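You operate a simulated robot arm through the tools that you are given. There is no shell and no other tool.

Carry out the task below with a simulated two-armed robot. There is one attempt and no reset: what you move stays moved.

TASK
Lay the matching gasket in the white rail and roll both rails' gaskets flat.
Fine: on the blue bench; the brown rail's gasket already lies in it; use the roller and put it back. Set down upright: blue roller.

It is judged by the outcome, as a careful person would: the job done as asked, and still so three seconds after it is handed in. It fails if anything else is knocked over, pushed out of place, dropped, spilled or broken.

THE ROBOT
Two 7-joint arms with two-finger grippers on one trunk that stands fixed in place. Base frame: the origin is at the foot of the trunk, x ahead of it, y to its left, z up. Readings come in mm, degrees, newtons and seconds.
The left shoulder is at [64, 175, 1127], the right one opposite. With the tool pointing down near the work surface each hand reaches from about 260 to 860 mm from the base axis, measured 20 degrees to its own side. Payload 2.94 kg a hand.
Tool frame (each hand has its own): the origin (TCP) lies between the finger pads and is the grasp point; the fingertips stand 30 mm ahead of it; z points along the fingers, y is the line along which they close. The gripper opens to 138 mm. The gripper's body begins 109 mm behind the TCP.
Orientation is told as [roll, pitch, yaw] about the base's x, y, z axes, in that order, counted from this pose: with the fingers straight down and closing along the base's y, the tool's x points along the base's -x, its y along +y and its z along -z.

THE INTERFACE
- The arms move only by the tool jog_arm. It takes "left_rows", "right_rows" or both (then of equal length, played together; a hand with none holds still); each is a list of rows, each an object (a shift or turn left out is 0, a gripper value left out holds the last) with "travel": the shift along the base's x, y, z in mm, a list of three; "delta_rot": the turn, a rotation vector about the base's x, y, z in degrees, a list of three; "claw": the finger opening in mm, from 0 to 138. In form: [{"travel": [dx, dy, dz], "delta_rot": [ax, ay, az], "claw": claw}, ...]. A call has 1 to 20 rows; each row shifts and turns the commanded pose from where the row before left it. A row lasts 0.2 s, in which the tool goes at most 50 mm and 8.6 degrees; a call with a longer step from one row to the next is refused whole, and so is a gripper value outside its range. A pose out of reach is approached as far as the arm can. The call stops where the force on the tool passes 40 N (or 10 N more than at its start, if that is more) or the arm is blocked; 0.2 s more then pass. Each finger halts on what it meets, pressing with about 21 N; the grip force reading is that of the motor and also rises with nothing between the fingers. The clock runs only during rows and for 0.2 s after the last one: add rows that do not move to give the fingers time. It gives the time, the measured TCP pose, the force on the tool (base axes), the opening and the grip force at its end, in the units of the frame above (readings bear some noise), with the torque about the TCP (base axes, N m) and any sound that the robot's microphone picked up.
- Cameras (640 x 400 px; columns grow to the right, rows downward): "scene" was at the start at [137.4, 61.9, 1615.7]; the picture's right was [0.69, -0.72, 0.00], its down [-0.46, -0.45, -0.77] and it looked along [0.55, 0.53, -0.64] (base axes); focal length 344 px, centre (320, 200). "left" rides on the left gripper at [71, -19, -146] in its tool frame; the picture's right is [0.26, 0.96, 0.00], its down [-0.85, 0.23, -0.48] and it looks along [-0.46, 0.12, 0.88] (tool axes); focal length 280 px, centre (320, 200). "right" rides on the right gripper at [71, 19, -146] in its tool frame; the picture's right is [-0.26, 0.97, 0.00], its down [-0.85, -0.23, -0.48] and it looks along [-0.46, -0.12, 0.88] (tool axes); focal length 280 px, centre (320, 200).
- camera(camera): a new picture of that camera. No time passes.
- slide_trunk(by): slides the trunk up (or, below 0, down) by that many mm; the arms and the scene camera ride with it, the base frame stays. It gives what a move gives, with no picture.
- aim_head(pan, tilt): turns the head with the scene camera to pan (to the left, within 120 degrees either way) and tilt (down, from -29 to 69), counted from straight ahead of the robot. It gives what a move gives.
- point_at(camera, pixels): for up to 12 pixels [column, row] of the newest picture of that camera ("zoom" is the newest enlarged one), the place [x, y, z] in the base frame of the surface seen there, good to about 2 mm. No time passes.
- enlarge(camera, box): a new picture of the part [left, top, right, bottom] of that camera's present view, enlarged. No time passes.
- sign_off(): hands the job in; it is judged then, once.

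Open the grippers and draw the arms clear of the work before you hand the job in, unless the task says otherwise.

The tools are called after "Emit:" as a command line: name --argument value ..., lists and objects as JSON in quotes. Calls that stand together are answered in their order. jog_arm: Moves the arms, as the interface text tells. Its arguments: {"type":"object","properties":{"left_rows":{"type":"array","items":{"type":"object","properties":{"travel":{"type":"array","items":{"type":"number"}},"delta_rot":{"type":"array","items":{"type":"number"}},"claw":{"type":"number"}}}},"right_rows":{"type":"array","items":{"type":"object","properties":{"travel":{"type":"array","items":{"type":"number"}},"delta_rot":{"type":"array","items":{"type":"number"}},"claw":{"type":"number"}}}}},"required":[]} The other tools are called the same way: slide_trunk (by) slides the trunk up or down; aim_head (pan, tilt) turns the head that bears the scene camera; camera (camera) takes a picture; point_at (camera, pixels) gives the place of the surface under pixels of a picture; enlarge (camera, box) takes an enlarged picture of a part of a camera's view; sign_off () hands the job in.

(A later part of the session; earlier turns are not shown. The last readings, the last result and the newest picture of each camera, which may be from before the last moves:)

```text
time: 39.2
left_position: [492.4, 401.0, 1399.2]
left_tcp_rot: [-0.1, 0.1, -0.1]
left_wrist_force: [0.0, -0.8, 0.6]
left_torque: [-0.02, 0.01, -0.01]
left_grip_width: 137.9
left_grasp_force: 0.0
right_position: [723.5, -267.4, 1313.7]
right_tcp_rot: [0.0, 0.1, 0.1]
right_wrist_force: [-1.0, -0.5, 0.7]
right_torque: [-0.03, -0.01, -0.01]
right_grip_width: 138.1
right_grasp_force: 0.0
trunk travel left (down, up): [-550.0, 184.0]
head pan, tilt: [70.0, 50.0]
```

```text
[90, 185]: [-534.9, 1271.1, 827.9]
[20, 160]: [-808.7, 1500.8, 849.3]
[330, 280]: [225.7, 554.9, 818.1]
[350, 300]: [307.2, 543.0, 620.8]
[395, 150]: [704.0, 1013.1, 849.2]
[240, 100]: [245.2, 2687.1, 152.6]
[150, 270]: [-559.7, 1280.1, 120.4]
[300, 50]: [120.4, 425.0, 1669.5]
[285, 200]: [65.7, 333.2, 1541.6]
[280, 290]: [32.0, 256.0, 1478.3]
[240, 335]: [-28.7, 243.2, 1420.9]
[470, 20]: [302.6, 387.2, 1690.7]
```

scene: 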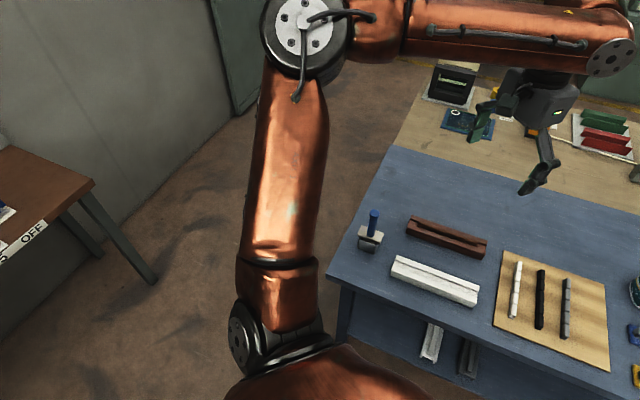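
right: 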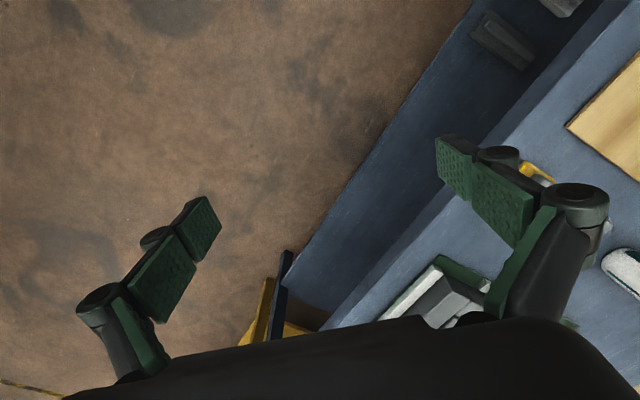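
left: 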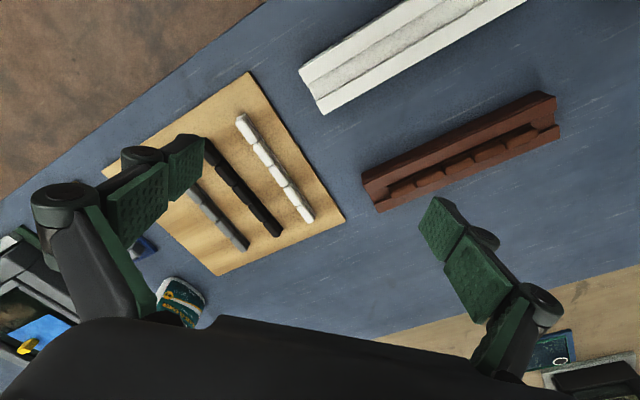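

The region beyond the bench's left edge (y−x>330) is free. I'll raise the trunk fully and swing the left hand out to the side, high above everything.

Emit:
slide_trunk --by 184

Emit:
jog_arm --left_rows '[{"travel": [-31, 28, -9], "delta_rot": [0, 0, 4]}, {"travel": [-31, 28, -9], "delta_rot": [0, 0, 4]}, {"travel": [-31, 28, -9], "delta_rot": [0, 0, 4]}, {"travel": [-31, 28, -9], "delta_rot": [0, 0, 4]}, {"travel": [-31, 28, -9], "delta_rot": [0, 0, 4]}, {"travel": [-31, 28, -9], "delta_rot": [0, 0, 4]}, {"travel": [-31, 28, -9], "delta_rot": [0, 0, 4]}, {"travel": [-31, 28, -9], "delta_rot": [0, 0, 4]}, {"travel": [-31, 28, -9], "delta_rot": [0, 0, 4]}, {"travel": [-31, 28, -9], "delta_rot": [0, 0, 4]}, {"travel": [-31, 28, -9], "delta_rot": [0, 0, 4]}, {"travel": [-31, 28, -9], "delta_rot": [0, 0, 4]}, {"travel": [-31, 28, -9], "delta_rot": [0, 0, 4]}, {"travel": [-27, 28, -9], "delta_rot": [0, 0, 4]}, {"travel": [0, 0, 0]}]'

Emit:
aim_head --pan 90 --tilt 35

Emit:
camera --camera "scene"

```text
time: 41.3
left_position: [492.8, 400.1, 1583.0]
left_tcp_rot: [-0.1, 0.1, 0.0]
left_wrist_force: [-0.3, 1.4, -0.2]
left_torque: [-0.02, -0.02, -0.02]
left_grip_width: 138.0
left_grasp_force: 0.1
right_position: [722.9, -265.6, 1498.3]
right_tcp_rot: [0.1, -0.2, -0.1]
right_wrist_force: [0.1, 0.2, 0.2]
right_torque: [-0.05, 0.01, -0.04]
right_grip_width: 138.2
right_grasp_force: 0.0
trunk travel left (down, up): [-734.0, 0.0]
head pan, tilt: [70.0, 50.0]
```

```text
time: 44.5
left_position: [62.7, 793.2, 1459.2]
left_tcp_rot: [0.1, 0.2, 56.1]
left_wrist_force: [1.6, 0.0, -0.3]
left_torque: [0.05, 0.02, 0.0]
left_grip_width: 137.9
left_grasp_force: 0.1
right_position: [722.1, -266.5, 1498.1]
right_tcp_rot: [-0.1, -0.2, -0.1]
right_wrist_force: [-0.4, -0.4, 0.2]
right_torque: [-0.01, 0.01, 0.0]
right_grip_width: 138.1
right_grasp_force: 0.1
trunk travel left (down, up): [-734.0, 0.0]
head pan, tilt: [70.0, 50.0]
```

```text
time: 45.3
left_position: [62.4, 794.2, 1457.7]
left_tcp_rot: [-0.1, 0.1, 56.0]
left_wrist_force: [0.4, -0.2, 0.1]
left_torque: [-0.02, 0.01, -0.01]
left_grip_width: 138.3
left_grasp_force: 0.1
right_position: [721.6, -265.7, 1500.0]
right_tcp_rot: [0.0, -0.2, -0.1]
right_wrist_force: [-0.9, 0.4, -0.8]
right_torque: [0.01, -0.01, 0.02]
right_grip_width: 138.0
right_grasp_force: 0.1
trunk travel left (down, up): [-734.0, 0.0]
head pan, tilt: [90.0, 35.0]
```

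```text
taken
```

scene: 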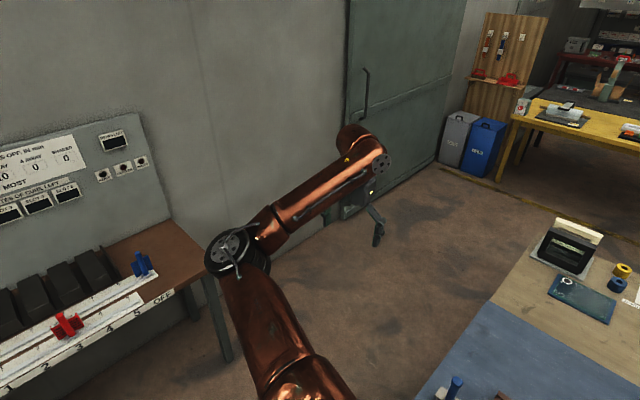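

The elbow now points back-left. I'll measure it and the panel on the left to keep clear.

Emit:
point_at --camera "scene" --pixels '[[235, 245], [260, 310], [300, 390], [320, 195], [360, 150], [140, 265], [190, 260], [70, 320]]'

```text
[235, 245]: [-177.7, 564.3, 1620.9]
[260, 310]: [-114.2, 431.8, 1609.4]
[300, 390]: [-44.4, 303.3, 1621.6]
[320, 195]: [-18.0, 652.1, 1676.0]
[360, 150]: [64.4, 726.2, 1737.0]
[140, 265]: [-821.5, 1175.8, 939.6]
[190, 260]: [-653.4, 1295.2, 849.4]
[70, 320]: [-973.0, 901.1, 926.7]
```

Let me look at the shoulder to see how the first joints moved.

Emit:
aim_head --pan 80 --tilt 65

Emit:
camera --camera "scene"

```text
time: 46.2
left_position: [62.1, 794.2, 1458.1]
left_tcp_rot: [-0.2, 0.1, 56.1]
left_wrist_force: [0.1, -0.3, -0.3]
left_torque: [-0.01, 0.01, 0.04]
left_grip_width: 138.1
left_grasp_force: 0.1
right_position: [721.5, -266.4, 1498.0]
right_tcp_rot: [-0.1, -0.2, -0.1]
right_wrist_force: [0.0, -0.2, 0.4]
right_torque: [0.05, 0.01, 0.04]
right_grip_width: 138.0
right_grasp_force: 0.1
trunk travel left (down, up): [-734.0, 0.0]
head pan, tilt: [80.0, 65.0]
```

```text
taken
```

scene: 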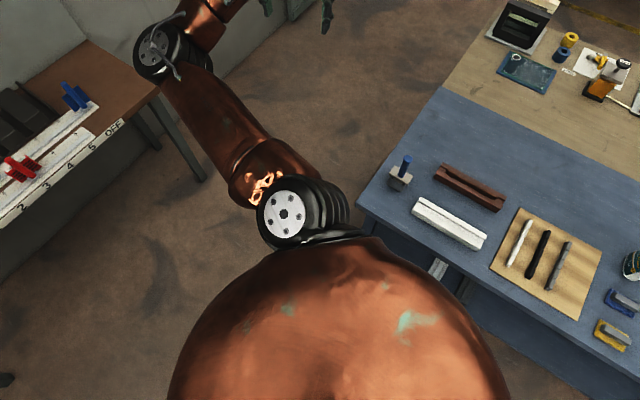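

The elbow passed through the side axis and the shoulder's second joint has changed sign, as wanted. Next I lower the hand off the bench's side so the elbow swings below, then come forward with the elbow low.

Emit:
jog_arm --left_rows '[{"travel": [0, 0, -45]}, {"travel": [0, 0, -45]}, {"travel": [0, 0, -45]}, {"travel": [0, 0, -45]}, {"travel": [0, 0, -45]}, {"travel": [0, 0, -45]}, {"travel": [0, 0, -45]}, {"travel": [0, 0, -45]}, {"travel": [0, 0, -45]}, {"travel": [0, 0, 0]}]'

Emit:
camera --camera "scene"

```text
time: 48.5
left_position: [62.2, 794.5, 1053.3]
left_tcp_rot: [0.0, 0.1, 56.0]
left_wrist_force: [-0.2, -0.3, 0.3]
left_torque: [0.04, 0.01, 0.0]
left_grip_width: 137.9
left_grasp_force: 0.1
right_position: [722.5, -266.4, 1499.0]
right_tcp_rot: [0.0, -0.3, 0.0]
right_wrist_force: [0.0, -0.2, 0.1]
right_torque: [-0.01, -0.02, 0.0]
right_grip_width: 137.9
right_grasp_force: 0.0
trunk travel left (down, up): [-734.0, 0.0]
head pan, tilt: [80.0, 65.0]
```

```text
taken
```

scene: 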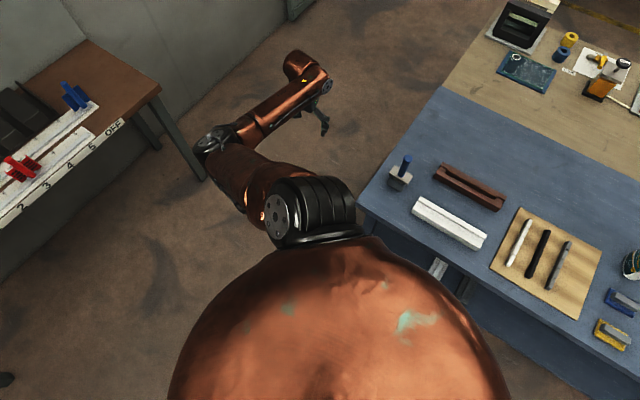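

The elbow is now below and behind the shoulder. I'll bring the hand forward, passing in front of the bench corner and away from the roller, with yaw reduced.

Emit:
jog_arm --left_rows '[{"travel": [14, -36, -10], "delta_rot": [0, 0, -3]}, {"travel": [14, -36, -10], "delta_rot": [0, 0, -3]}, {"travel": [15, -36, -10], "delta_rot": [0, 0, -3]}, {"travel": [15, -36, -10], "delta_rot": [0, 0, -3]}, {"travel": [20, -34, 0], "delta_rot": [0, 0, -3]}, {"travel": [20, -34, 0], "delta_rot": [0, 0, -3]}, {"travel": [20, -34, 0], "delta_rot": [0, 0, -3]}, {"travel": [20, -34, 0], "delta_rot": [0, 0, -3]}, {"travel": [30, -28, 0], "delta_rot": [0, 0, -3]}, {"travel": [30, -28, 0], "delta_rot": [0, 0, -3]}, {"travel": [30, -28, 0], "delta_rot": [0, 0, -3]}, {"travel": [0, 0, 0]}]'

Emit:
camera --camera "scene"

```text
time: 51.0
left_position: [290.1, 426.8, 1013.0]
left_tcp_rot: [-0.1, 0.0, 22.9]
left_wrist_force: [0.3, 0.0, 0.3]
left_torque: [-0.05, 0.0, 0.01]
left_grip_width: 138.1
left_grasp_force: 0.0
right_position: [722.0, -265.7, 1499.9]
right_tcp_rot: [0.0, -0.2, -0.1]
right_wrist_force: [0.4, 0.3, 0.2]
right_torque: [-0.05, -0.05, -0.02]
right_grip_width: 138.2
right_grasp_force: 0.1
trunk travel left (down, up): [-734.0, 0.0]
head pan, tilt: [80.0, 65.0]
```

```text
taken
```

scene: 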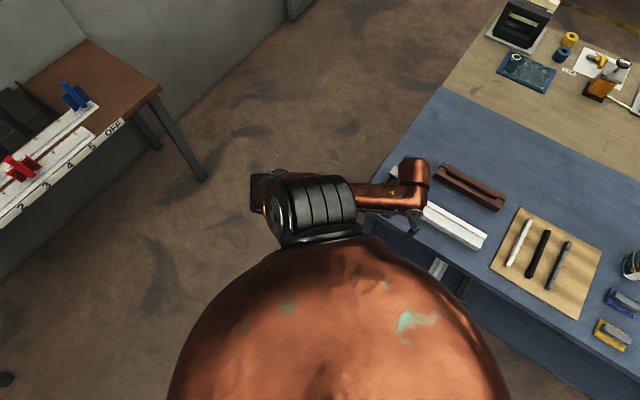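

The elbow is now below the shoulder in the other branch. I'll extend forward toward the gasket area at height z≈1010–1030.

Emit:
jog_arm --left_rows '[{"travel": [40, -15, 5], "delta_rot": [0, 0, 2]}, {"travel": [40, -15, 5], "delta_rot": [0, 0, 2]}, {"travel": [40, -15, 5], "delta_rot": [0, 0, 2]}, {"travel": [40, -15, 5], "delta_rot": [0, 0, 2]}, {"travel": [40, -15, 5], "delta_rot": [0, 0, 2]}, {"travel": [40, -15, 5], "delta_rot": [0, 0, 2]}, {"travel": [40, -15, 5], "delta_rot": [0, 0, 2]}, {"travel": [40, -15, 5], "delta_rot": [0, 0, 2]}, {"travel": [0, 0, 0]}]'

Emit:
aim_head --pan 40 --tilt 60

Emit:
camera --camera "scene"

```text
time: 53.0
left_position: [610.4, 309.6, 1052.7]
left_tcp_rot: [-0.1, 0.1, 39.0]
left_wrist_force: [-0.6, 0.0, 0.5]
left_torque: [0.0, -0.02, -0.06]
left_grip_width: 137.8
left_grasp_force: 0.1
right_position: [721.8, -266.7, 1499.1]
right_tcp_rot: [0.1, -0.2, -0.1]
right_wrist_force: [-0.1, -0.3, 0.0]
right_torque: [-0.02, -0.04, 0.0]
right_grip_width: 137.8
right_grasp_force: 0.0
trunk travel left (down, up): [-734.0, 0.0]
head pan, tilt: [80.0, 65.0]
```

```text
time: 54.1
left_position: [611.0, 309.8, 1051.5]
left_tcp_rot: [-0.1, 0.1, 39.0]
left_wrist_force: [-1.0, 0.6, 0.1]
left_torque: [-0.02, 0.02, 0.02]
left_grip_width: 137.7
left_grasp_force: 0.0
right_position: [722.4, -265.7, 1498.3]
right_tcp_rot: [0.0, -0.2, 0.0]
right_wrist_force: [-0.3, 0.2, 0.2]
right_torque: [-0.01, -0.01, -0.01]
right_grip_width: 138.0
right_grasp_force: 0.0
trunk travel left (down, up): [-734.0, 0.0]
head pan, tilt: [40.0, 60.0]
```

```text
taken
```

scene: 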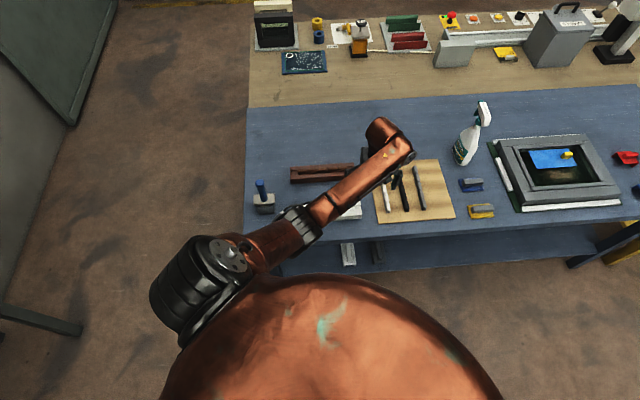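

The left arm now extends to (610,310) without any limit. I'll raise the hand and slide the trunk back down in stages, checking the elbow's height over the bench.

Emit:
jog_arm --left_rows '[{"travel": [-10, 0, 45]}, {"travel": [-10, 0, 45]}, {"travel": [-10, 0, 45]}, {"travel": [-10, 0, 45]}, {"travel": [-10, 0, 45]}, {"travel": [0, 0, 0]}]'

Emit:
slide_trunk --by -220

Emit:
camera --camera "scene"

```text
time: 55.5
left_position: [561.4, 307.9, 1278.6]
left_tcp_rot: [-0.1, 0.3, 39.2]
left_wrist_force: [0.6, 1.7, -1.0]
left_torque: [-0.04, 0.01, -0.03]
left_grip_width: 137.9
left_grasp_force: 0.1
right_position: [721.9, -264.5, 1498.2]
right_tcp_rot: [0.0, -0.2, -0.1]
right_wrist_force: [-0.5, 0.0, 0.7]
right_torque: [-0.06, -0.01, -0.02]
right_grip_width: 137.9
right_grasp_force: 0.2
trunk travel left (down, up): [-734.0, 0.0]
head pan, tilt: [40.0, 60.0]
```

```text
time: 57.9
left_position: [559.8, 307.5, 1057.3]
left_tcp_rot: [-0.1, 0.1, 39.0]
left_wrist_force: [0.1, -0.4, -0.5]
left_torque: [-0.01, -0.03, -0.02]
left_grip_width: 137.7
left_grasp_force: 0.0
right_position: [721.9, -266.7, 1279.6]
right_tcp_rot: [-0.1, -0.2, -0.1]
right_wrist_force: [-0.3, -0.4, 0.6]
right_torque: [-0.02, -0.04, 0.0]
right_grip_width: 138.0
right_grasp_force: 0.0
trunk travel left (down, up): [-514.0, 220.0]
head pan, tilt: [40.0, 60.0]
```

```text
taken
```

scene: 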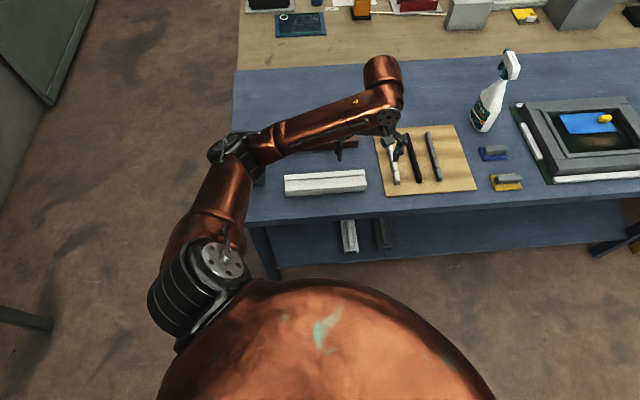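

The shoulder now shows the cabled cap like the right arm. I'll check the elbow's place and then lower the trunk another 120 mm with the hand raised first.

Emit:
point_at --camera "scene" --pixels '[[230, 145], [225, 190], [205, 250], [260, 150], [330, 120], [380, 75], [385, 118]]'

Emit:
jog_arm --left_rows '[{"travel": [0, 0, 40]}, {"travel": [0, 0, 40]}, {"travel": [0, 0, 40]}, {"travel": [0, 0, 0]}]'

Emit:
slide_trunk --by -120

Emit:
camera --camera "scene"

```text
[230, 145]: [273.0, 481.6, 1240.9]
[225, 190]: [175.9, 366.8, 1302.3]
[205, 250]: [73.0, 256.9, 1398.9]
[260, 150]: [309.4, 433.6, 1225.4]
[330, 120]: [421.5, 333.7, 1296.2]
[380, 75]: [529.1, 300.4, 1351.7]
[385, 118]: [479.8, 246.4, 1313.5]
```

```text
time: 58.9
left_position: [562.1, 310.8, 1178.9]
left_tcp_rot: [0.0, 0.1, 39.1]
left_wrist_force: [-0.2, -0.8, -0.3]
left_torque: [-0.01, 0.05, 0.01]
left_grip_width: 138.0
left_grasp_force: 0.0
right_position: [723.0, -265.7, 1278.2]
right_tcp_rot: [0.0, -0.2, 0.0]
right_wrist_force: [-0.9, -0.3, 0.3]
right_torque: [-0.02, 0.01, 0.03]
right_grip_width: 138.2
right_grasp_force: 0.0
trunk travel left (down, up): [-514.0, 220.0]
head pan, tilt: [40.0, 60.0]
```

```text
time: 60.4
left_position: [560.5, 308.8, 1058.1]
left_tcp_rot: [-0.2, 0.1, 38.9]
left_wrist_force: [-0.8, -0.1, -0.5]
left_torque: [-0.01, -0.01, -0.02]
left_grip_width: 138.1
left_grasp_force: 0.0
right_position: [721.8, -265.5, 1158.8]
right_tcp_rot: [0.0, -0.3, -0.1]
right_wrist_force: [-0.4, 1.1, 0.3]
right_torque: [-0.02, 0.02, -0.02]
right_grip_width: 138.1
right_grasp_force: 0.1
trunk travel left (down, up): [-394.0, 340.0]
head pan, tilt: [40.0, 60.0]
```

```text
taken
```

scene: 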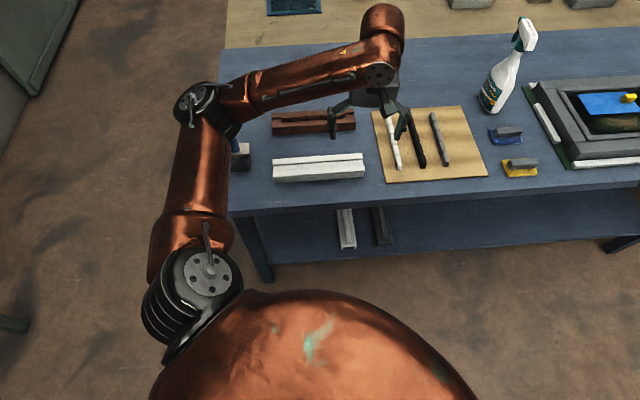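

The elbow appears near the roller in the image; I'll measure its height to be sure it's clear.

Emit:
point_at --camera "scene" --pixels '[[200, 105], [225, 125], [205, 140], [237, 147], [240, 155], [300, 80], [350, 60], [200, 180]]'

Emit:
enlarge --camera "scene" --box '[170, 70, 298, 200]'

```text
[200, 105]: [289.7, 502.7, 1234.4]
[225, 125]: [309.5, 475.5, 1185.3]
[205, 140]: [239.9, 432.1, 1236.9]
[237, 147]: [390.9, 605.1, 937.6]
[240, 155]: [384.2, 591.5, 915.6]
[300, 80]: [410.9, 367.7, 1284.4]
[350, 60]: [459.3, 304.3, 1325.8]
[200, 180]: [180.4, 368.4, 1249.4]
```

```text
3.08 times, centred on (234, 135) of scene
```

zoom: 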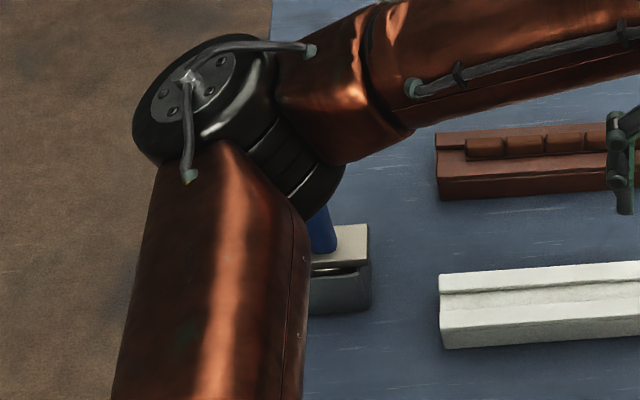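

Elbow bottom stays about 70 mm above the roller and 150 mm aside; I prefer more margin, so I raise the trunk 80 mm and then move the hand to view the white gasket with yaw 45.

Emit:
slide_trunk --by 80

Emit:
jog_arm --left_rows '[{"travel": [25, -18, -18], "delta_rot": [0, 0, 1]}, {"travel": [25, -18, -18], "delta_rot": [0, 0, 1]}, {"travel": [25, -18, -18], "delta_rot": [0, 0, 1]}, {"travel": [25, -18, -18], "delta_rot": [0, 0, 1]}, {"travel": [25, -15, -18], "delta_rot": [0, 0, 2]}, {"travel": [0, 0, 0]}]'

Emit:
camera --camera "left"

Emit:
camera --camera "scene"

```text
time: 61.5
left_position: [561.7, 308.8, 1136.4]
left_tcp_rot: [0.0, 0.2, 39.0]
left_wrist_force: [0.6, -0.5, -1.0]
left_torque: [-0.03, 0.01, 0.01]
left_grip_width: 138.1
left_grasp_force: 0.0
right_position: [723.0, -266.2, 1236.6]
right_tcp_rot: [0.1, -0.1, 0.0]
right_wrist_force: [0.2, -0.9, -0.5]
right_torque: [0.01, 0.02, 0.02]
right_grip_width: 137.9
right_grasp_force: 0.1
trunk travel left (down, up): [-474.0, 260.0]
head pan, tilt: [40.0, 60.0]
```

```text
time: 62.9
left_position: [685.8, 221.2, 1046.9]
left_tcp_rot: [-0.1, 0.1, 45.1]
left_wrist_force: [-0.9, -0.7, 0.0]
left_torque: [0.02, -0.01, 0.0]
left_grip_width: 138.3
left_grasp_force: 0.0
right_position: [722.5, -266.6, 1239.0]
right_tcp_rot: [0.1, -0.1, -0.2]
right_wrist_force: [-0.4, -0.1, 0.1]
right_torque: [-0.06, -0.02, 0.03]
right_grip_width: 138.0
right_grasp_force: 0.0
trunk travel left (down, up): [-474.0, 260.0]
head pan, tilt: [40.0, 60.0]
```

```text
taken
```

left: 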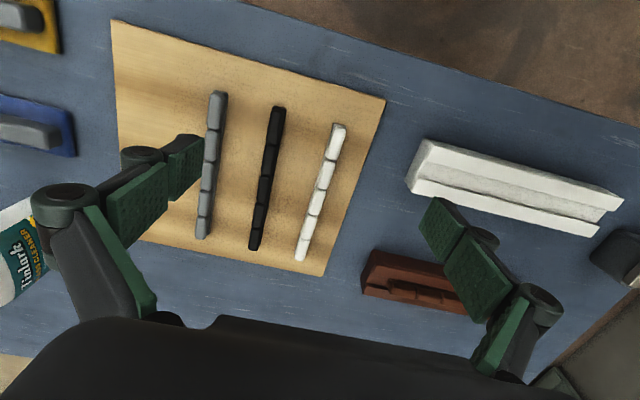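

```text
taken
```

scene: 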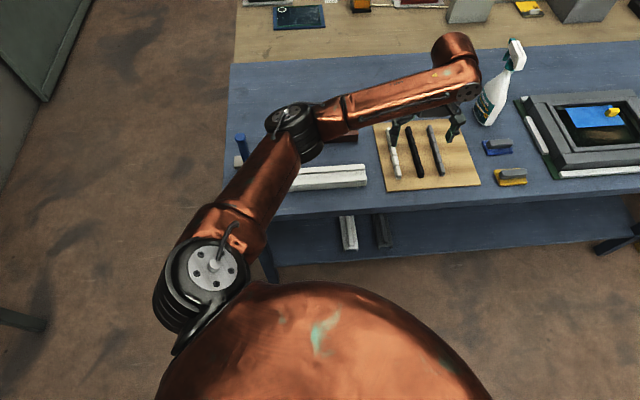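

The left arm now reaches over the board. I'll measure the spray bottle (scene [490,100]) and the white gasket precisely from enlarged views.

Emit:
point_at --camera "scene" --pixels '[[490, 100], [515, 50], [480, 110], [500, 120], [522, 60], [508, 45]]'

Emit:
enlarge --camera "left" --box '[200, 80, 400, 280]'

Emit:
point_at --camera "zoom" --pixels '[[440, 145], [425, 190], [403, 260], [380, 325], [345, 390], [330, 150], [455, 150], [445, 125], [310, 350], [225, 130], [390, 250], [415, 260]]'

```text
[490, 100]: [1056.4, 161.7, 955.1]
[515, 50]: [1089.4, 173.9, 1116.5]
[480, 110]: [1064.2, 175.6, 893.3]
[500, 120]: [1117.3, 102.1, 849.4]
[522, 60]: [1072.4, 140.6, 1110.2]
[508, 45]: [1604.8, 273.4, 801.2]
```

```text
2.00 times, centred on (300, 180) of left
```

zoom: 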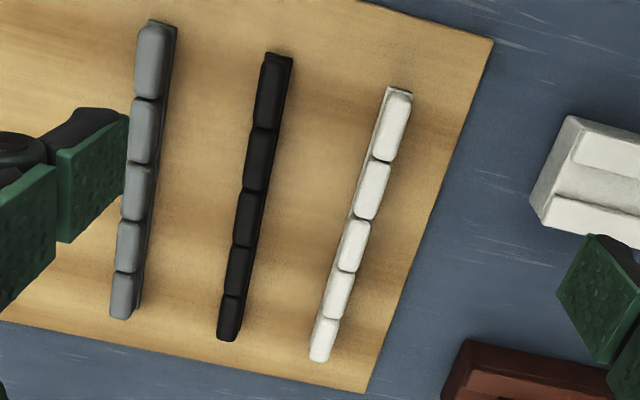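

```text
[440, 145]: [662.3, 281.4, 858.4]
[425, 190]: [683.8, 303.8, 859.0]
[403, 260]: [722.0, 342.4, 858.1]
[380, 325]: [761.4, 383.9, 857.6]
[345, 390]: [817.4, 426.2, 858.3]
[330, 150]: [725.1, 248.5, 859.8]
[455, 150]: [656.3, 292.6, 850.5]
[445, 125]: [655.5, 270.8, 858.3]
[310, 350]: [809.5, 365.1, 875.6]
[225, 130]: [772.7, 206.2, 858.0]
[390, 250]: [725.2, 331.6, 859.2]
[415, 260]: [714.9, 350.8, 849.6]
```

I'll zoom tighter on the white gasket to see its profile, and read exact points on it.

Emit:
enlarge --camera "left" --box '[285, 115, 365, 270]'

Emit:
enlarge --camera "left" --box '[290, 115, 360, 165]'

```text
2.58 times, centred on (325, 192) of left
```

zoom: 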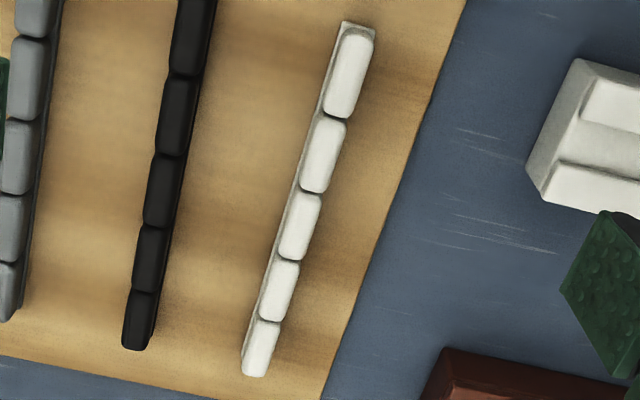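

```text
8.00 times, centred on (325, 140) of left
```

zoom: 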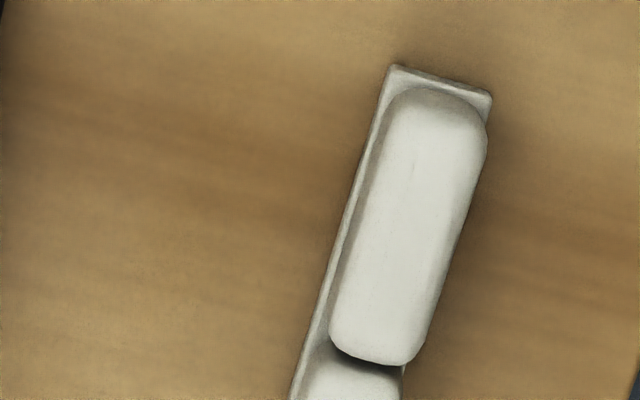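

I measure the white gasket's pads and base with the zoomed picture.

Emit:
point_at --camera "zoom" --pixels '[[400, 70], [485, 97], [420, 130], [390, 240], [360, 130], [480, 150], [375, 350], [312, 350]]'

Emit:
enlarge --camera "left" --box '[285, 115, 365, 270]'

Emit:
point_at --camera "zoom" --pixels '[[350, 70], [324, 155], [300, 225], [280, 290], [262, 350], [255, 372], [345, 25], [374, 32], [270, 345], [245, 365]]'

```text
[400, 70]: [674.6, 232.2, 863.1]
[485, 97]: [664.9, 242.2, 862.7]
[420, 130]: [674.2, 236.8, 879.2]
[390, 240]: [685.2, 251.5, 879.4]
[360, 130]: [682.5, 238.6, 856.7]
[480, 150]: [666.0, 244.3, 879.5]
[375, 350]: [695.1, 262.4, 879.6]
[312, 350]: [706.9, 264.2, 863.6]
```

```text
2.58 times, centred on (325, 192) of left
```

zoom: 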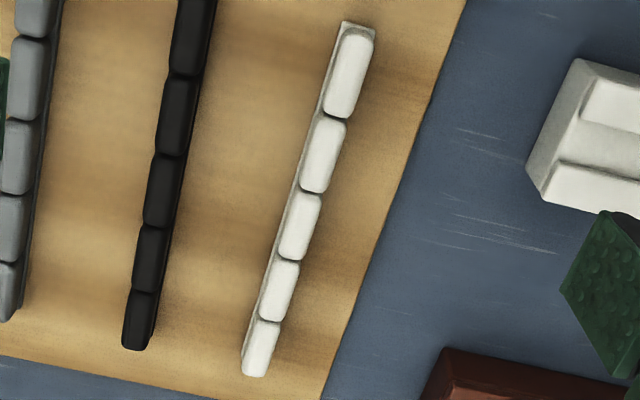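

```text
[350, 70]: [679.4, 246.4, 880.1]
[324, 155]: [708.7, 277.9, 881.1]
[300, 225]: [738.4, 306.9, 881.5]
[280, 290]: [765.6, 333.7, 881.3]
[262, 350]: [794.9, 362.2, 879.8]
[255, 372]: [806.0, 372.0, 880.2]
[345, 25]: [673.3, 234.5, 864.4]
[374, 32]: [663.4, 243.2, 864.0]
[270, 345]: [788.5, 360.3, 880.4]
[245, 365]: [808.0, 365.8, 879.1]
```

The white gasket has a rigid base strip 14 mm wide with five pads; its centre is at about (737.5,305.5) along 45°. Before grasping I'll inspect the white rail and rehearse the placing yaw (−45) by moving the hand above it.

Emit:
jog_arm --left_rows '[{"travel": [-23, 22.5, 9], "delta_rot": [0, 0, -8.2]}, {"travel": [-23, 22.5, 9], "delta_rot": [0, 0, -8.2]}, {"travel": [-23, 22.5, 9], "delta_rot": [0, 0, -8.2]}, {"travel": [-23, 22.5, 9], "delta_rot": [0, 0, -8.2]}, {"travel": [-23, 22.5, 9], "delta_rot": [0, 0, -8.2]}, {"travel": [-23, 22.5, 9], "delta_rot": [0, 0, -8.2]}, {"travel": [-23, 22.5, 0], "delta_rot": [0, 0, -8.2]}, {"travel": [-23, 22.5, 0], "delta_rot": [0, 0, -8.2]}, {"travel": [-23, 22.5, 0], "delta_rot": [0, 0, -8.2]}, {"travel": [-23, 22.5, 0], "delta_rot": [0, 0, -8.2]}, {"travel": [-22, 23, 0], "delta_rot": [0, 0, -8]}, {"travel": [0, 0, 0]}]'

Emit:
camera --camera "left"

Emit:
camera --camera "scene"

```text
time: 65.5
left_position: [433.6, 471.4, 1103.3]
left_tcp_rot: [-0.1, 0.2, -45.0]
left_wrist_force: [1.0, 0.1, 0.5]
left_torque: [0.0, 0.05, 0.0]
left_grip_width: 137.9
left_grasp_force: 0.2
right_position: [722.3, -268.2, 1238.9]
right_tcp_rot: [-0.1, -0.1, -0.3]
right_wrist_force: [0.3, 0.1, 0.0]
right_torque: [0.04, 0.03, -0.02]
right_grip_width: 138.0
right_grasp_force: 0.1
trunk travel left (down, up): [-474.0, 260.0]
head pan, tilt: [40.0, 60.0]
```

```text
taken
```

left: 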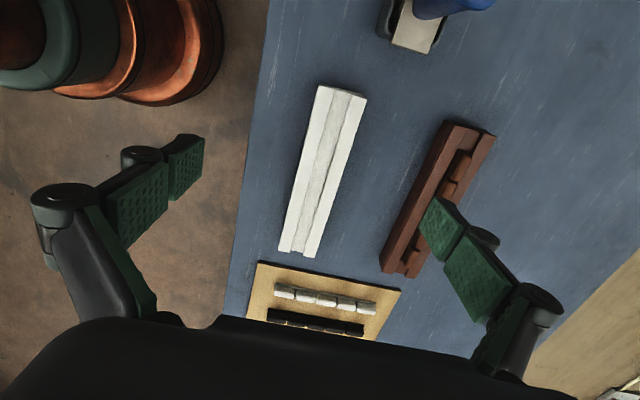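

```text
taken
```

scene: 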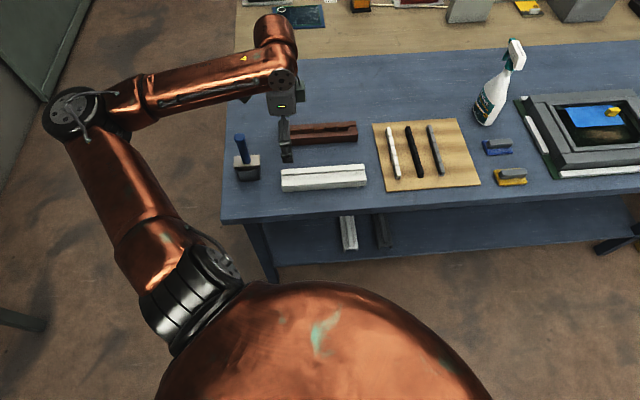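

The hand reaches the rail with yaw −45. I'll enlarge the white rail, the brown rail and the roller in the left view and measure them.

Emit:
enlarge --camera "left" --box '[270, 75, 380, 265]'

Emit:
point_at --camera "zoom" --pixels '[[316, 30], [440, 52], [376, 45], [366, 90], [325, 220], [290, 340], [245, 368], [278, 378], [330, 378], [290, 220], [360, 220], [330, 200]]'

Emit:
enlarge --camera "left" --box '[290, 80, 380, 140]'

Emit:
point_at --camera "zoom" --pixels '[[240, 60], [300, 80], [330, 90], [360, 95], [390, 98], [410, 100], [430, 102], [460, 106], [480, 108], [500, 112], [520, 115], [540, 120]]'

```text
2.11 times, centred on (325, 170) of left
```

zoom: 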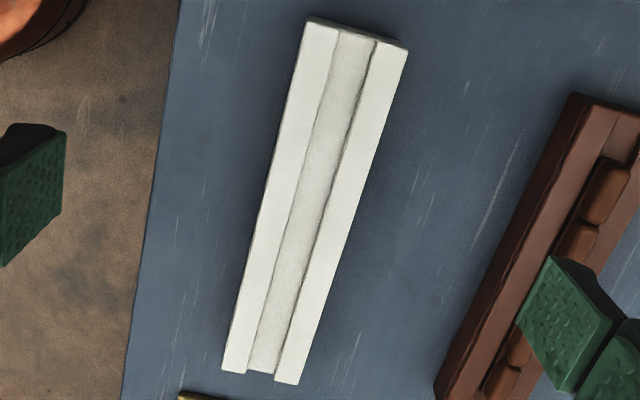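

```text
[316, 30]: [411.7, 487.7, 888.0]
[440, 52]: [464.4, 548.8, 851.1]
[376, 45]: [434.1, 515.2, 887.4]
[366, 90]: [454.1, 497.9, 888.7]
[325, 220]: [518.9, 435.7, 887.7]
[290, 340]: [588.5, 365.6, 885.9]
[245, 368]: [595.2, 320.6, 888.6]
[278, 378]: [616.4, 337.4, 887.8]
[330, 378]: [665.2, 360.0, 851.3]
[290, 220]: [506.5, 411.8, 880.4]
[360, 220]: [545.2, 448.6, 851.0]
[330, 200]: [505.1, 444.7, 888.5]
```

```text
6.67 times, centred on (335, 110) of left
```

zoom: 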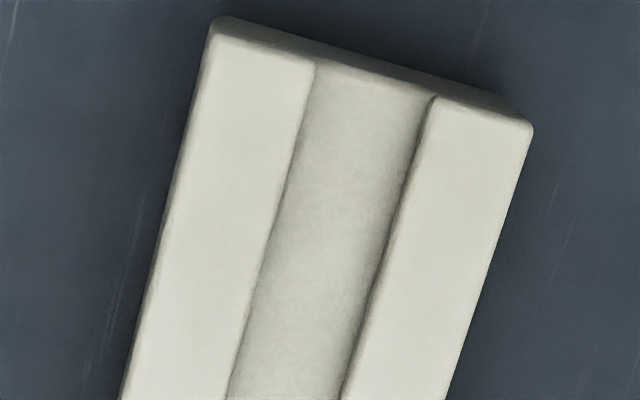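

```text
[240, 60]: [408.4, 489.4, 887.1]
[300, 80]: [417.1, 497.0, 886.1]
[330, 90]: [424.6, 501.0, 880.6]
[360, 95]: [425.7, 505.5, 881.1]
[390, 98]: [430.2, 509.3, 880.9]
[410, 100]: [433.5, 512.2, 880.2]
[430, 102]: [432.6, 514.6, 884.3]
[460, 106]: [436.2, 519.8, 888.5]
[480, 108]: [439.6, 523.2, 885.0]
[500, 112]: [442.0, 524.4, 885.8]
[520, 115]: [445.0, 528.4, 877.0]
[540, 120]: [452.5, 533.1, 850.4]
```

I'll measure the groove edges at the rail's middle and far end.

Emit:
enlarge --camera "left" --box '[290, 140, 370, 190]'

Emit:
point_at --camera "zoom" --pixels '[[60, 200], [120, 200], [150, 200], [165, 200], [180, 200], [200, 200], [240, 200], [260, 200], [280, 200], [295, 200], [310, 200], [370, 200]]'

Emit:
enlarge --camera "left" --box '[270, 210, 350, 260]'

Emit:
point_at --camera "zoom" --pixels '[[80, 300], [140, 300], [165, 300], [185, 300], [205, 300], [230, 305], [260, 305], [280, 305], [300, 310], [350, 320], [200, 330], [100, 330]]'

```text
8.00 times, centred on (330, 165) of left
```

zoom: 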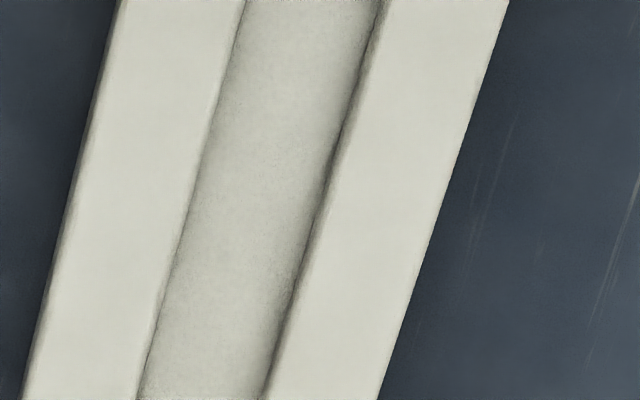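

```text
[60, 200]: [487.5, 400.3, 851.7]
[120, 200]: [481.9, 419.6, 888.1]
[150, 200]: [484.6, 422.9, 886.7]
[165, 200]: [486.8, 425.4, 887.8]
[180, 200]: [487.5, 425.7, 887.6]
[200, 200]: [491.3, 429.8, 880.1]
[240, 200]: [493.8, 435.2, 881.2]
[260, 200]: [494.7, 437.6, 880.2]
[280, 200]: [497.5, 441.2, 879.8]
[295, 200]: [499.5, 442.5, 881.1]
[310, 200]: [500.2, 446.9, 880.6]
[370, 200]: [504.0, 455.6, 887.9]
```

```text
8.00 times, centred on (310, 235) of left
```

zoom: 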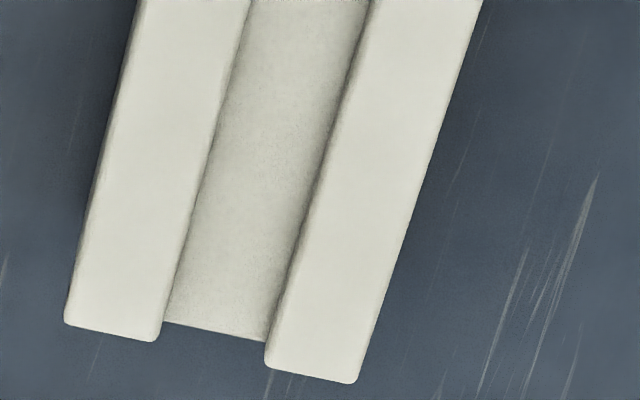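

```text
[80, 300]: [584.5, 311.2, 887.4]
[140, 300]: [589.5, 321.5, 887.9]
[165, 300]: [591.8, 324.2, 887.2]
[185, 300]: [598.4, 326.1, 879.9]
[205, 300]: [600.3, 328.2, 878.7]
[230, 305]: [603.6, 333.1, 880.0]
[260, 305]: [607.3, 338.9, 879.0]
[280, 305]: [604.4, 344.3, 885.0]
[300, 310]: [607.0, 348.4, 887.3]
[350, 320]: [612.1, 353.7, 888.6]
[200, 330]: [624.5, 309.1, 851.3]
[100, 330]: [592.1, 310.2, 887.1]
```

Groove centre is at v=(x+y)/√2≈659, width ≈21 mm, floor z≈880. Now I measure both rail ends and the brown rail with its gasket to see how a gasket should sit.

Emit:
enlarge --camera "left" --box '[300, 75, 380, 125]'

Emit:
point_at --camera "zoom" --pixels '[[170, 90], [175, 100], [260, 110], [290, 120], [370, 150], [420, 165], [430, 180], [170, 120], [420, 190]]'

Emit:
enlarge --camera "left" --box '[375, 110, 505, 285]'

Emit:
enlarge --camera "left" --box '[365, 0, 505, 60]'

```text
8.00 times, centred on (340, 100) of left
```

zoom: 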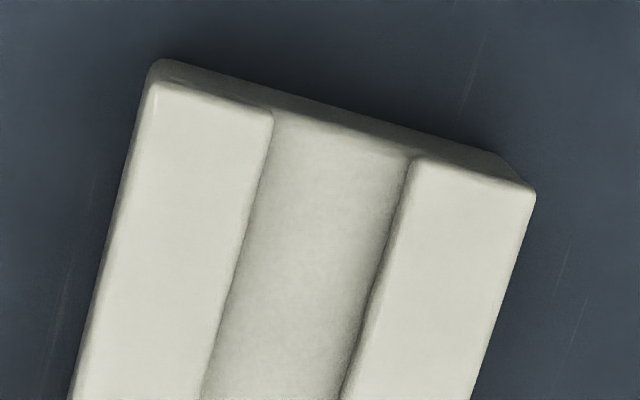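

```text
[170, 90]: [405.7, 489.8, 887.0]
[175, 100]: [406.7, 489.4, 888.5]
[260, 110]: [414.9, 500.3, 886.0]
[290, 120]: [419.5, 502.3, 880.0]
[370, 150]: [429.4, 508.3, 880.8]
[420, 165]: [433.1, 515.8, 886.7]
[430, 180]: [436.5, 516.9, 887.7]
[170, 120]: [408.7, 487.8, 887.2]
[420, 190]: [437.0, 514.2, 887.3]
```

```text
2.29 times, centred on (440, 198) of left
```

zoom: 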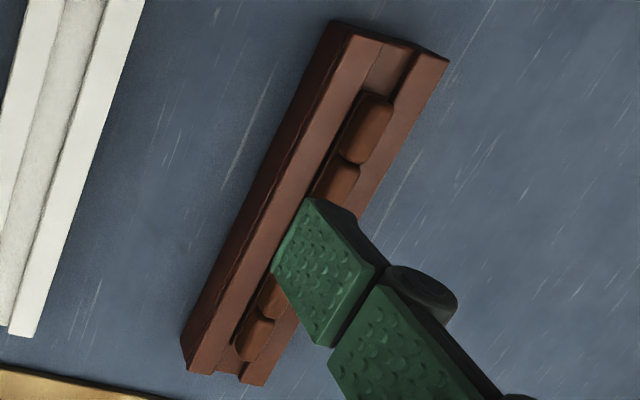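

```text
4.57 times, centred on (435, 30) of left
```

zoom: 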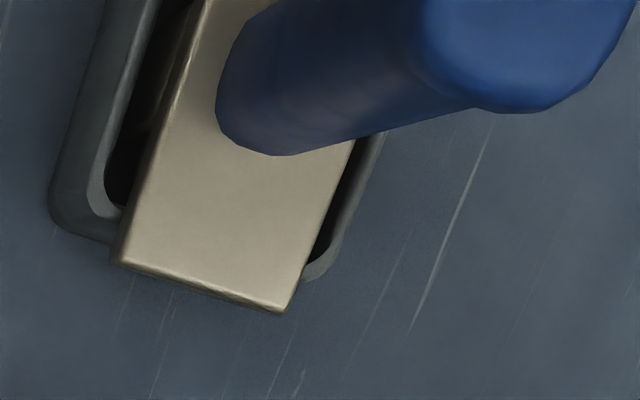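

Rail spans s=(x−y)/√2 from −60 to 201 (centre ≈70.3), and the brown rail's gasket is centred in its rail, so I'll centre the white one likewise. Now I go back above the white gasket with yaw +45 and a narrower opening.

Emit:
jog_arm --left_rows '[{"travel": [25.3, -13.8, -5], "delta_rot": [0, 0, 7.5], "claw": 50}, {"travel": [25.3, -13.8, -5], "delta_rot": [0, 0, 7.5]}, {"travel": [25.3, -13.8, -5], "delta_rot": [0, 0, 7.5]}, {"travel": [25.3, -13.8, -5], "delta_rot": [0, 0, 7.5]}, {"travel": [25.3, -13.8, -5], "delta_rot": [0, 0, 7.5]}, {"travel": [25.3, -13.8, -5], "delta_rot": [0, 0, 7.5]}, {"travel": [25.3, -13.8, -10], "delta_rot": [0, 0, 7.5]}, {"travel": [25.3, -13.8, -10], "delta_rot": [0, 0, 7.5]}, {"travel": [25.3, -13.8, -10], "delta_rot": [0, 0, 7.5]}, {"travel": [25.3, -13.8, -10], "delta_rot": [0, 0, 7.5]}, {"travel": [25.3, -13.8, -10], "delta_rot": [0, 0, 7.5]}, {"travel": [25.3, -13.8, -10], "delta_rot": [0, 0, 7.5]}, {"travel": [0, 0, -40]}, {"travel": [0, 0, 0]}]'

Emit:
camera --camera "left"

```text
time: 68.5
left_position: [736.2, 300.6, 972.7]
left_tcp_rot: [-0.1, 0.1, 45.0]
left_wrist_force: [0.0, -0.6, 1.4]
left_torque: [0.04, -0.01, -0.05]
left_grip_width: 50.2
left_grasp_force: 0.0
right_position: [722.1, -267.6, 1238.8]
right_tcp_rot: [-0.1, -0.2, -0.1]
right_wrist_force: [0.7, -0.4, -1.0]
right_torque: [0.01, -0.03, 0.01]
right_grip_width: 138.0
right_grasp_force: 0.1
trunk travel left (down, up): [-474.0, 260.0]
head pan, tilt: [40.0, 60.0]
```

```text
taken
```

left: 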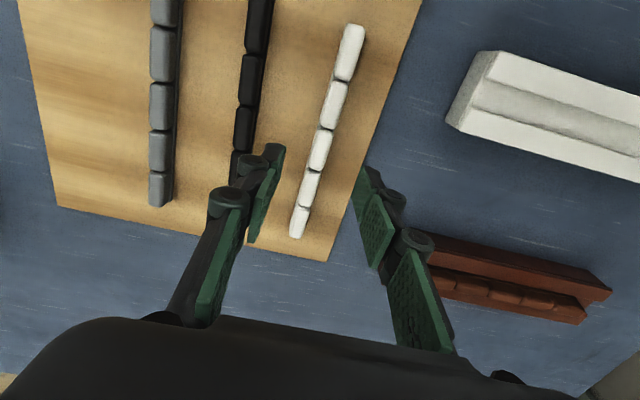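

The gasket lies between the fingers. I'll correct by (+1.4,+4.8), then descend to TCP z≈915 and look again.

Emit:
jog_arm --left_rows '[{"travel": [1.4, 4.8, 0]}, {"travel": [0, 0, -30]}, {"travel": [0, 0, -27.7]}, {"travel": [0, 0, 0]}]'

Emit:
camera --camera "left"

Emit:
enlarge --camera "left" --box '[220, 80, 420, 260]'

```text
time: 69.5
left_position: [736.7, 307.5, 915.2]
left_tcp_rot: [-0.1, 0.1, 45.0]
left_wrist_force: [0.1, 0.7, 0.9]
left_torque: [0.05, 0.0, 0.0]
left_grip_width: 49.9
left_grasp_force: 0.1
right_position: [722.5, -265.8, 1238.9]
right_tcp_rot: [0.0, -0.2, -0.2]
right_wrist_force: [-0.1, 0.6, -0.5]
right_torque: [0.0, 0.01, 0.02]
right_grip_width: 138.1
right_grasp_force: 0.1
trunk travel left (down, up): [-474.0, 260.0]
head pan, tilt: [40.0, 60.0]
```

```text
taken
```

left: 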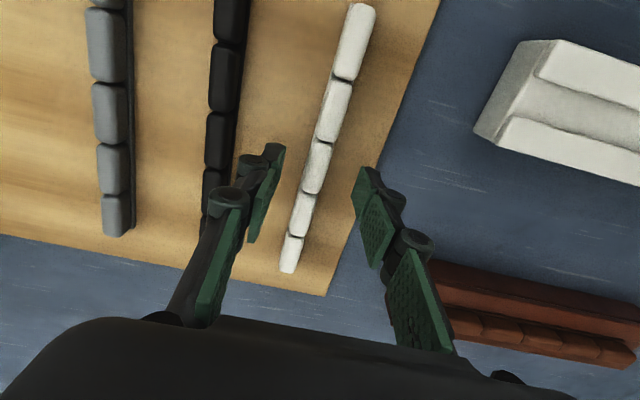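

```text
2.22 times, centred on (320, 170) of left
```

zoom: 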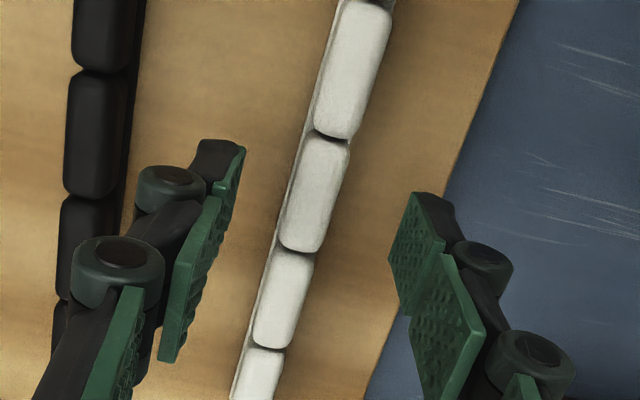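

The third pad is between the fingertips. I'll nudge (+1,−1), descend 16 mm (tips ~10 mm above the gasket's bottom so they clear the rail lips later) and close gently.

Emit:
jog_arm --left_rows '[{"travel": [1, -1, -8]}, {"travel": [0, 0, -8]}, {"travel": [0, 0, 0]}, {"travel": [0, 0, 0], "claw": 30}, {"travel": [0, 0, 0]}, {"travel": [0, 0, 0], "claw": 6}, {"travel": [0, 0, 0]}, {"travel": [0, 0, 0]}, {"travel": [0, 0, 0]}]'

Emit:
camera --camera "left"

```text
time: 71.5
left_position: [738.4, 308.3, 897.3]
left_tcp_rot: [-0.1, 0.1, 44.9]
left_wrist_force: [-0.5, 0.0, -0.4]
left_torque: [0.02, 0.0, -0.01]
left_grip_width: 14.8
left_grasp_force: 21.2
right_position: [722.2, -266.5, 1237.1]
right_tcp_rot: [0.0, -0.2, -0.1]
right_wrist_force: [0.0, -0.6, -0.4]
right_torque: [-0.01, -0.05, 0.01]
right_grip_width: 138.2
right_grasp_force: 0.1
trunk travel left (down, up): [-474.0, 260.0]
head pan, tilt: [40.0, 60.0]
```

```text
taken
```

left: 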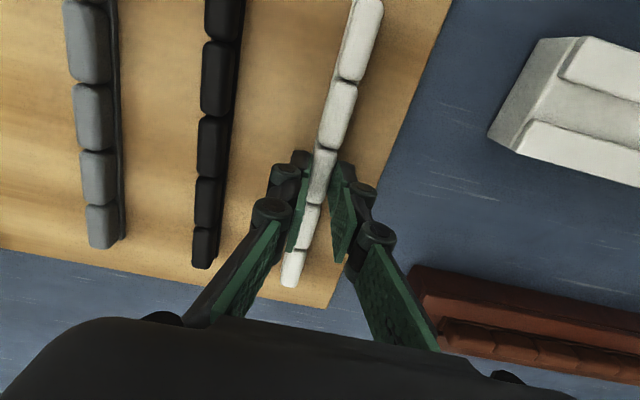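

Gripped at 14.8 mm with 21 N. I lift slowly and check.

Emit:
jog_arm --left_rows '[{"travel": [0, 0, 10]}, {"travel": [0, 0, 20]}, {"travel": [0, 0, 30]}, {"travel": [0, 0, 30]}, {"travel": [0, 0, 0]}]'

Emit:
camera --camera "left"

Emit:
camera --camera "scene"

```text
time: 72.7
left_position: [739.6, 308.7, 988.7]
left_tcp_rot: [-0.1, 0.1, 45.0]
left_wrist_force: [0.3, 0.3, -1.0]
left_torque: [-0.03, 0.03, 0.0]
left_grip_width: 15.2
left_grasp_force: 21.1
right_position: [722.7, -266.8, 1237.8]
right_tcp_rot: [0.0, -0.2, -0.2]
right_wrist_force: [-1.0, -0.1, 0.4]
right_torque: [0.0, -0.01, -0.03]
right_grip_width: 138.0
right_grasp_force: 0.0
trunk travel left (down, up): [-474.0, 260.0]
head pan, tilt: [40.0, 60.0]
```

```text
taken
```

left: 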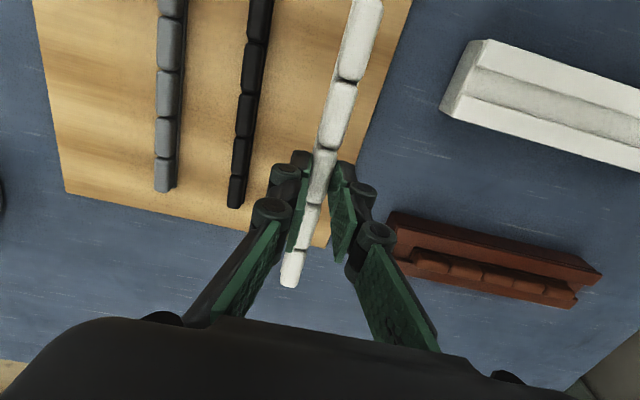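

```text
taken
```

scene: 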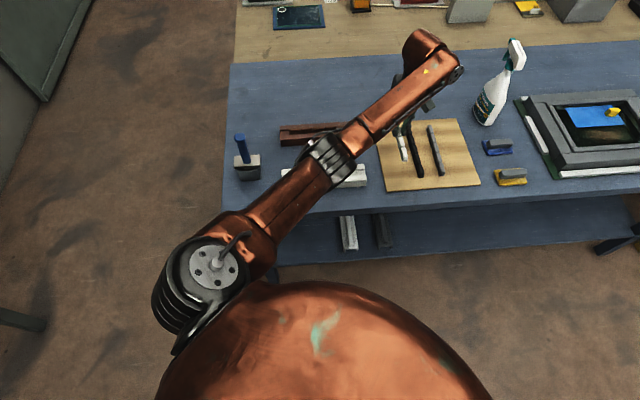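

The gasket is held level. I'll carry it over the white rail, turning to yaw −45, staying at z≈989.

Emit:
jog_arm --left_rows '[{"travel": [-18.5, 8.8, 0], "delta_rot": [0, 0, -7.5]}, {"travel": [-18.5, 8.8, 0], "delta_rot": [0, 0, -7.5]}, {"travel": [-18.5, 8.8, 0], "delta_rot": [0, 0, -7.5]}, {"travel": [-18.5, 8.8, 0], "delta_rot": [0, 0, -7.5]}, {"travel": [-18.5, 8.8, 0], "delta_rot": [0, 0, -7.5]}, {"travel": [-18.5, 8.8, 0], "delta_rot": [0, 0, -7.5]}, {"travel": [-18.5, 8.8, 0], "delta_rot": [0, 0, -7.5]}, {"travel": [-18.5, 8.8, 0], "delta_rot": [0, 0, -7.5]}, {"travel": [-18.5, 8.8, 0], "delta_rot": [0, 0, -7.5]}, {"travel": [-18.5, 8.8, 0], "delta_rot": [0, 0, -7.5]}, {"travel": [-18.5, 8.8, 0], "delta_rot": [0, 0, -7.5]}, {"travel": [-18.5, 8.8, 0], "delta_rot": [0, 0, -7.5]}, {"travel": [0, 0, 0]}, {"travel": [0, 0, 0]}]'

Emit:
camera --camera "left"

Emit:
camera --camera "scene"

```text
time: 75.7
left_position: [517.1, 413.2, 987.3]
left_tcp_rot: [-0.2, 0.1, -45.0]
left_wrist_force: [0.9, 0.3, -0.7]
left_torque: [0.03, -0.01, 0.0]
left_grip_width: 15.3
left_grasp_force: 20.9
right_position: [722.6, -265.8, 1238.3]
right_tcp_rot: [0.1, -0.3, -0.2]
right_wrist_force: [-0.5, 0.2, 0.7]
right_torque: [-0.04, 0.01, 0.02]
right_grip_width: 138.0
right_grasp_force: 0.1
trunk travel left (down, up): [-474.0, 260.0]
head pan, tilt: [40.0, 60.0]
```

```text
taken
```

left: 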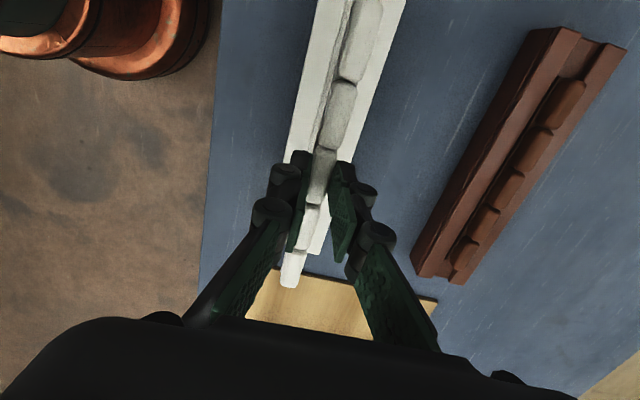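

```text
taken
```

scene: 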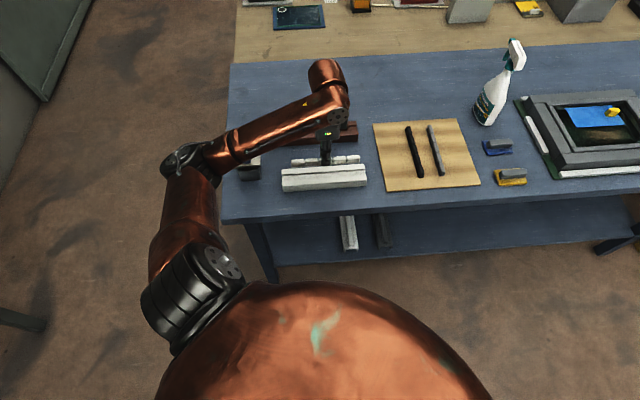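

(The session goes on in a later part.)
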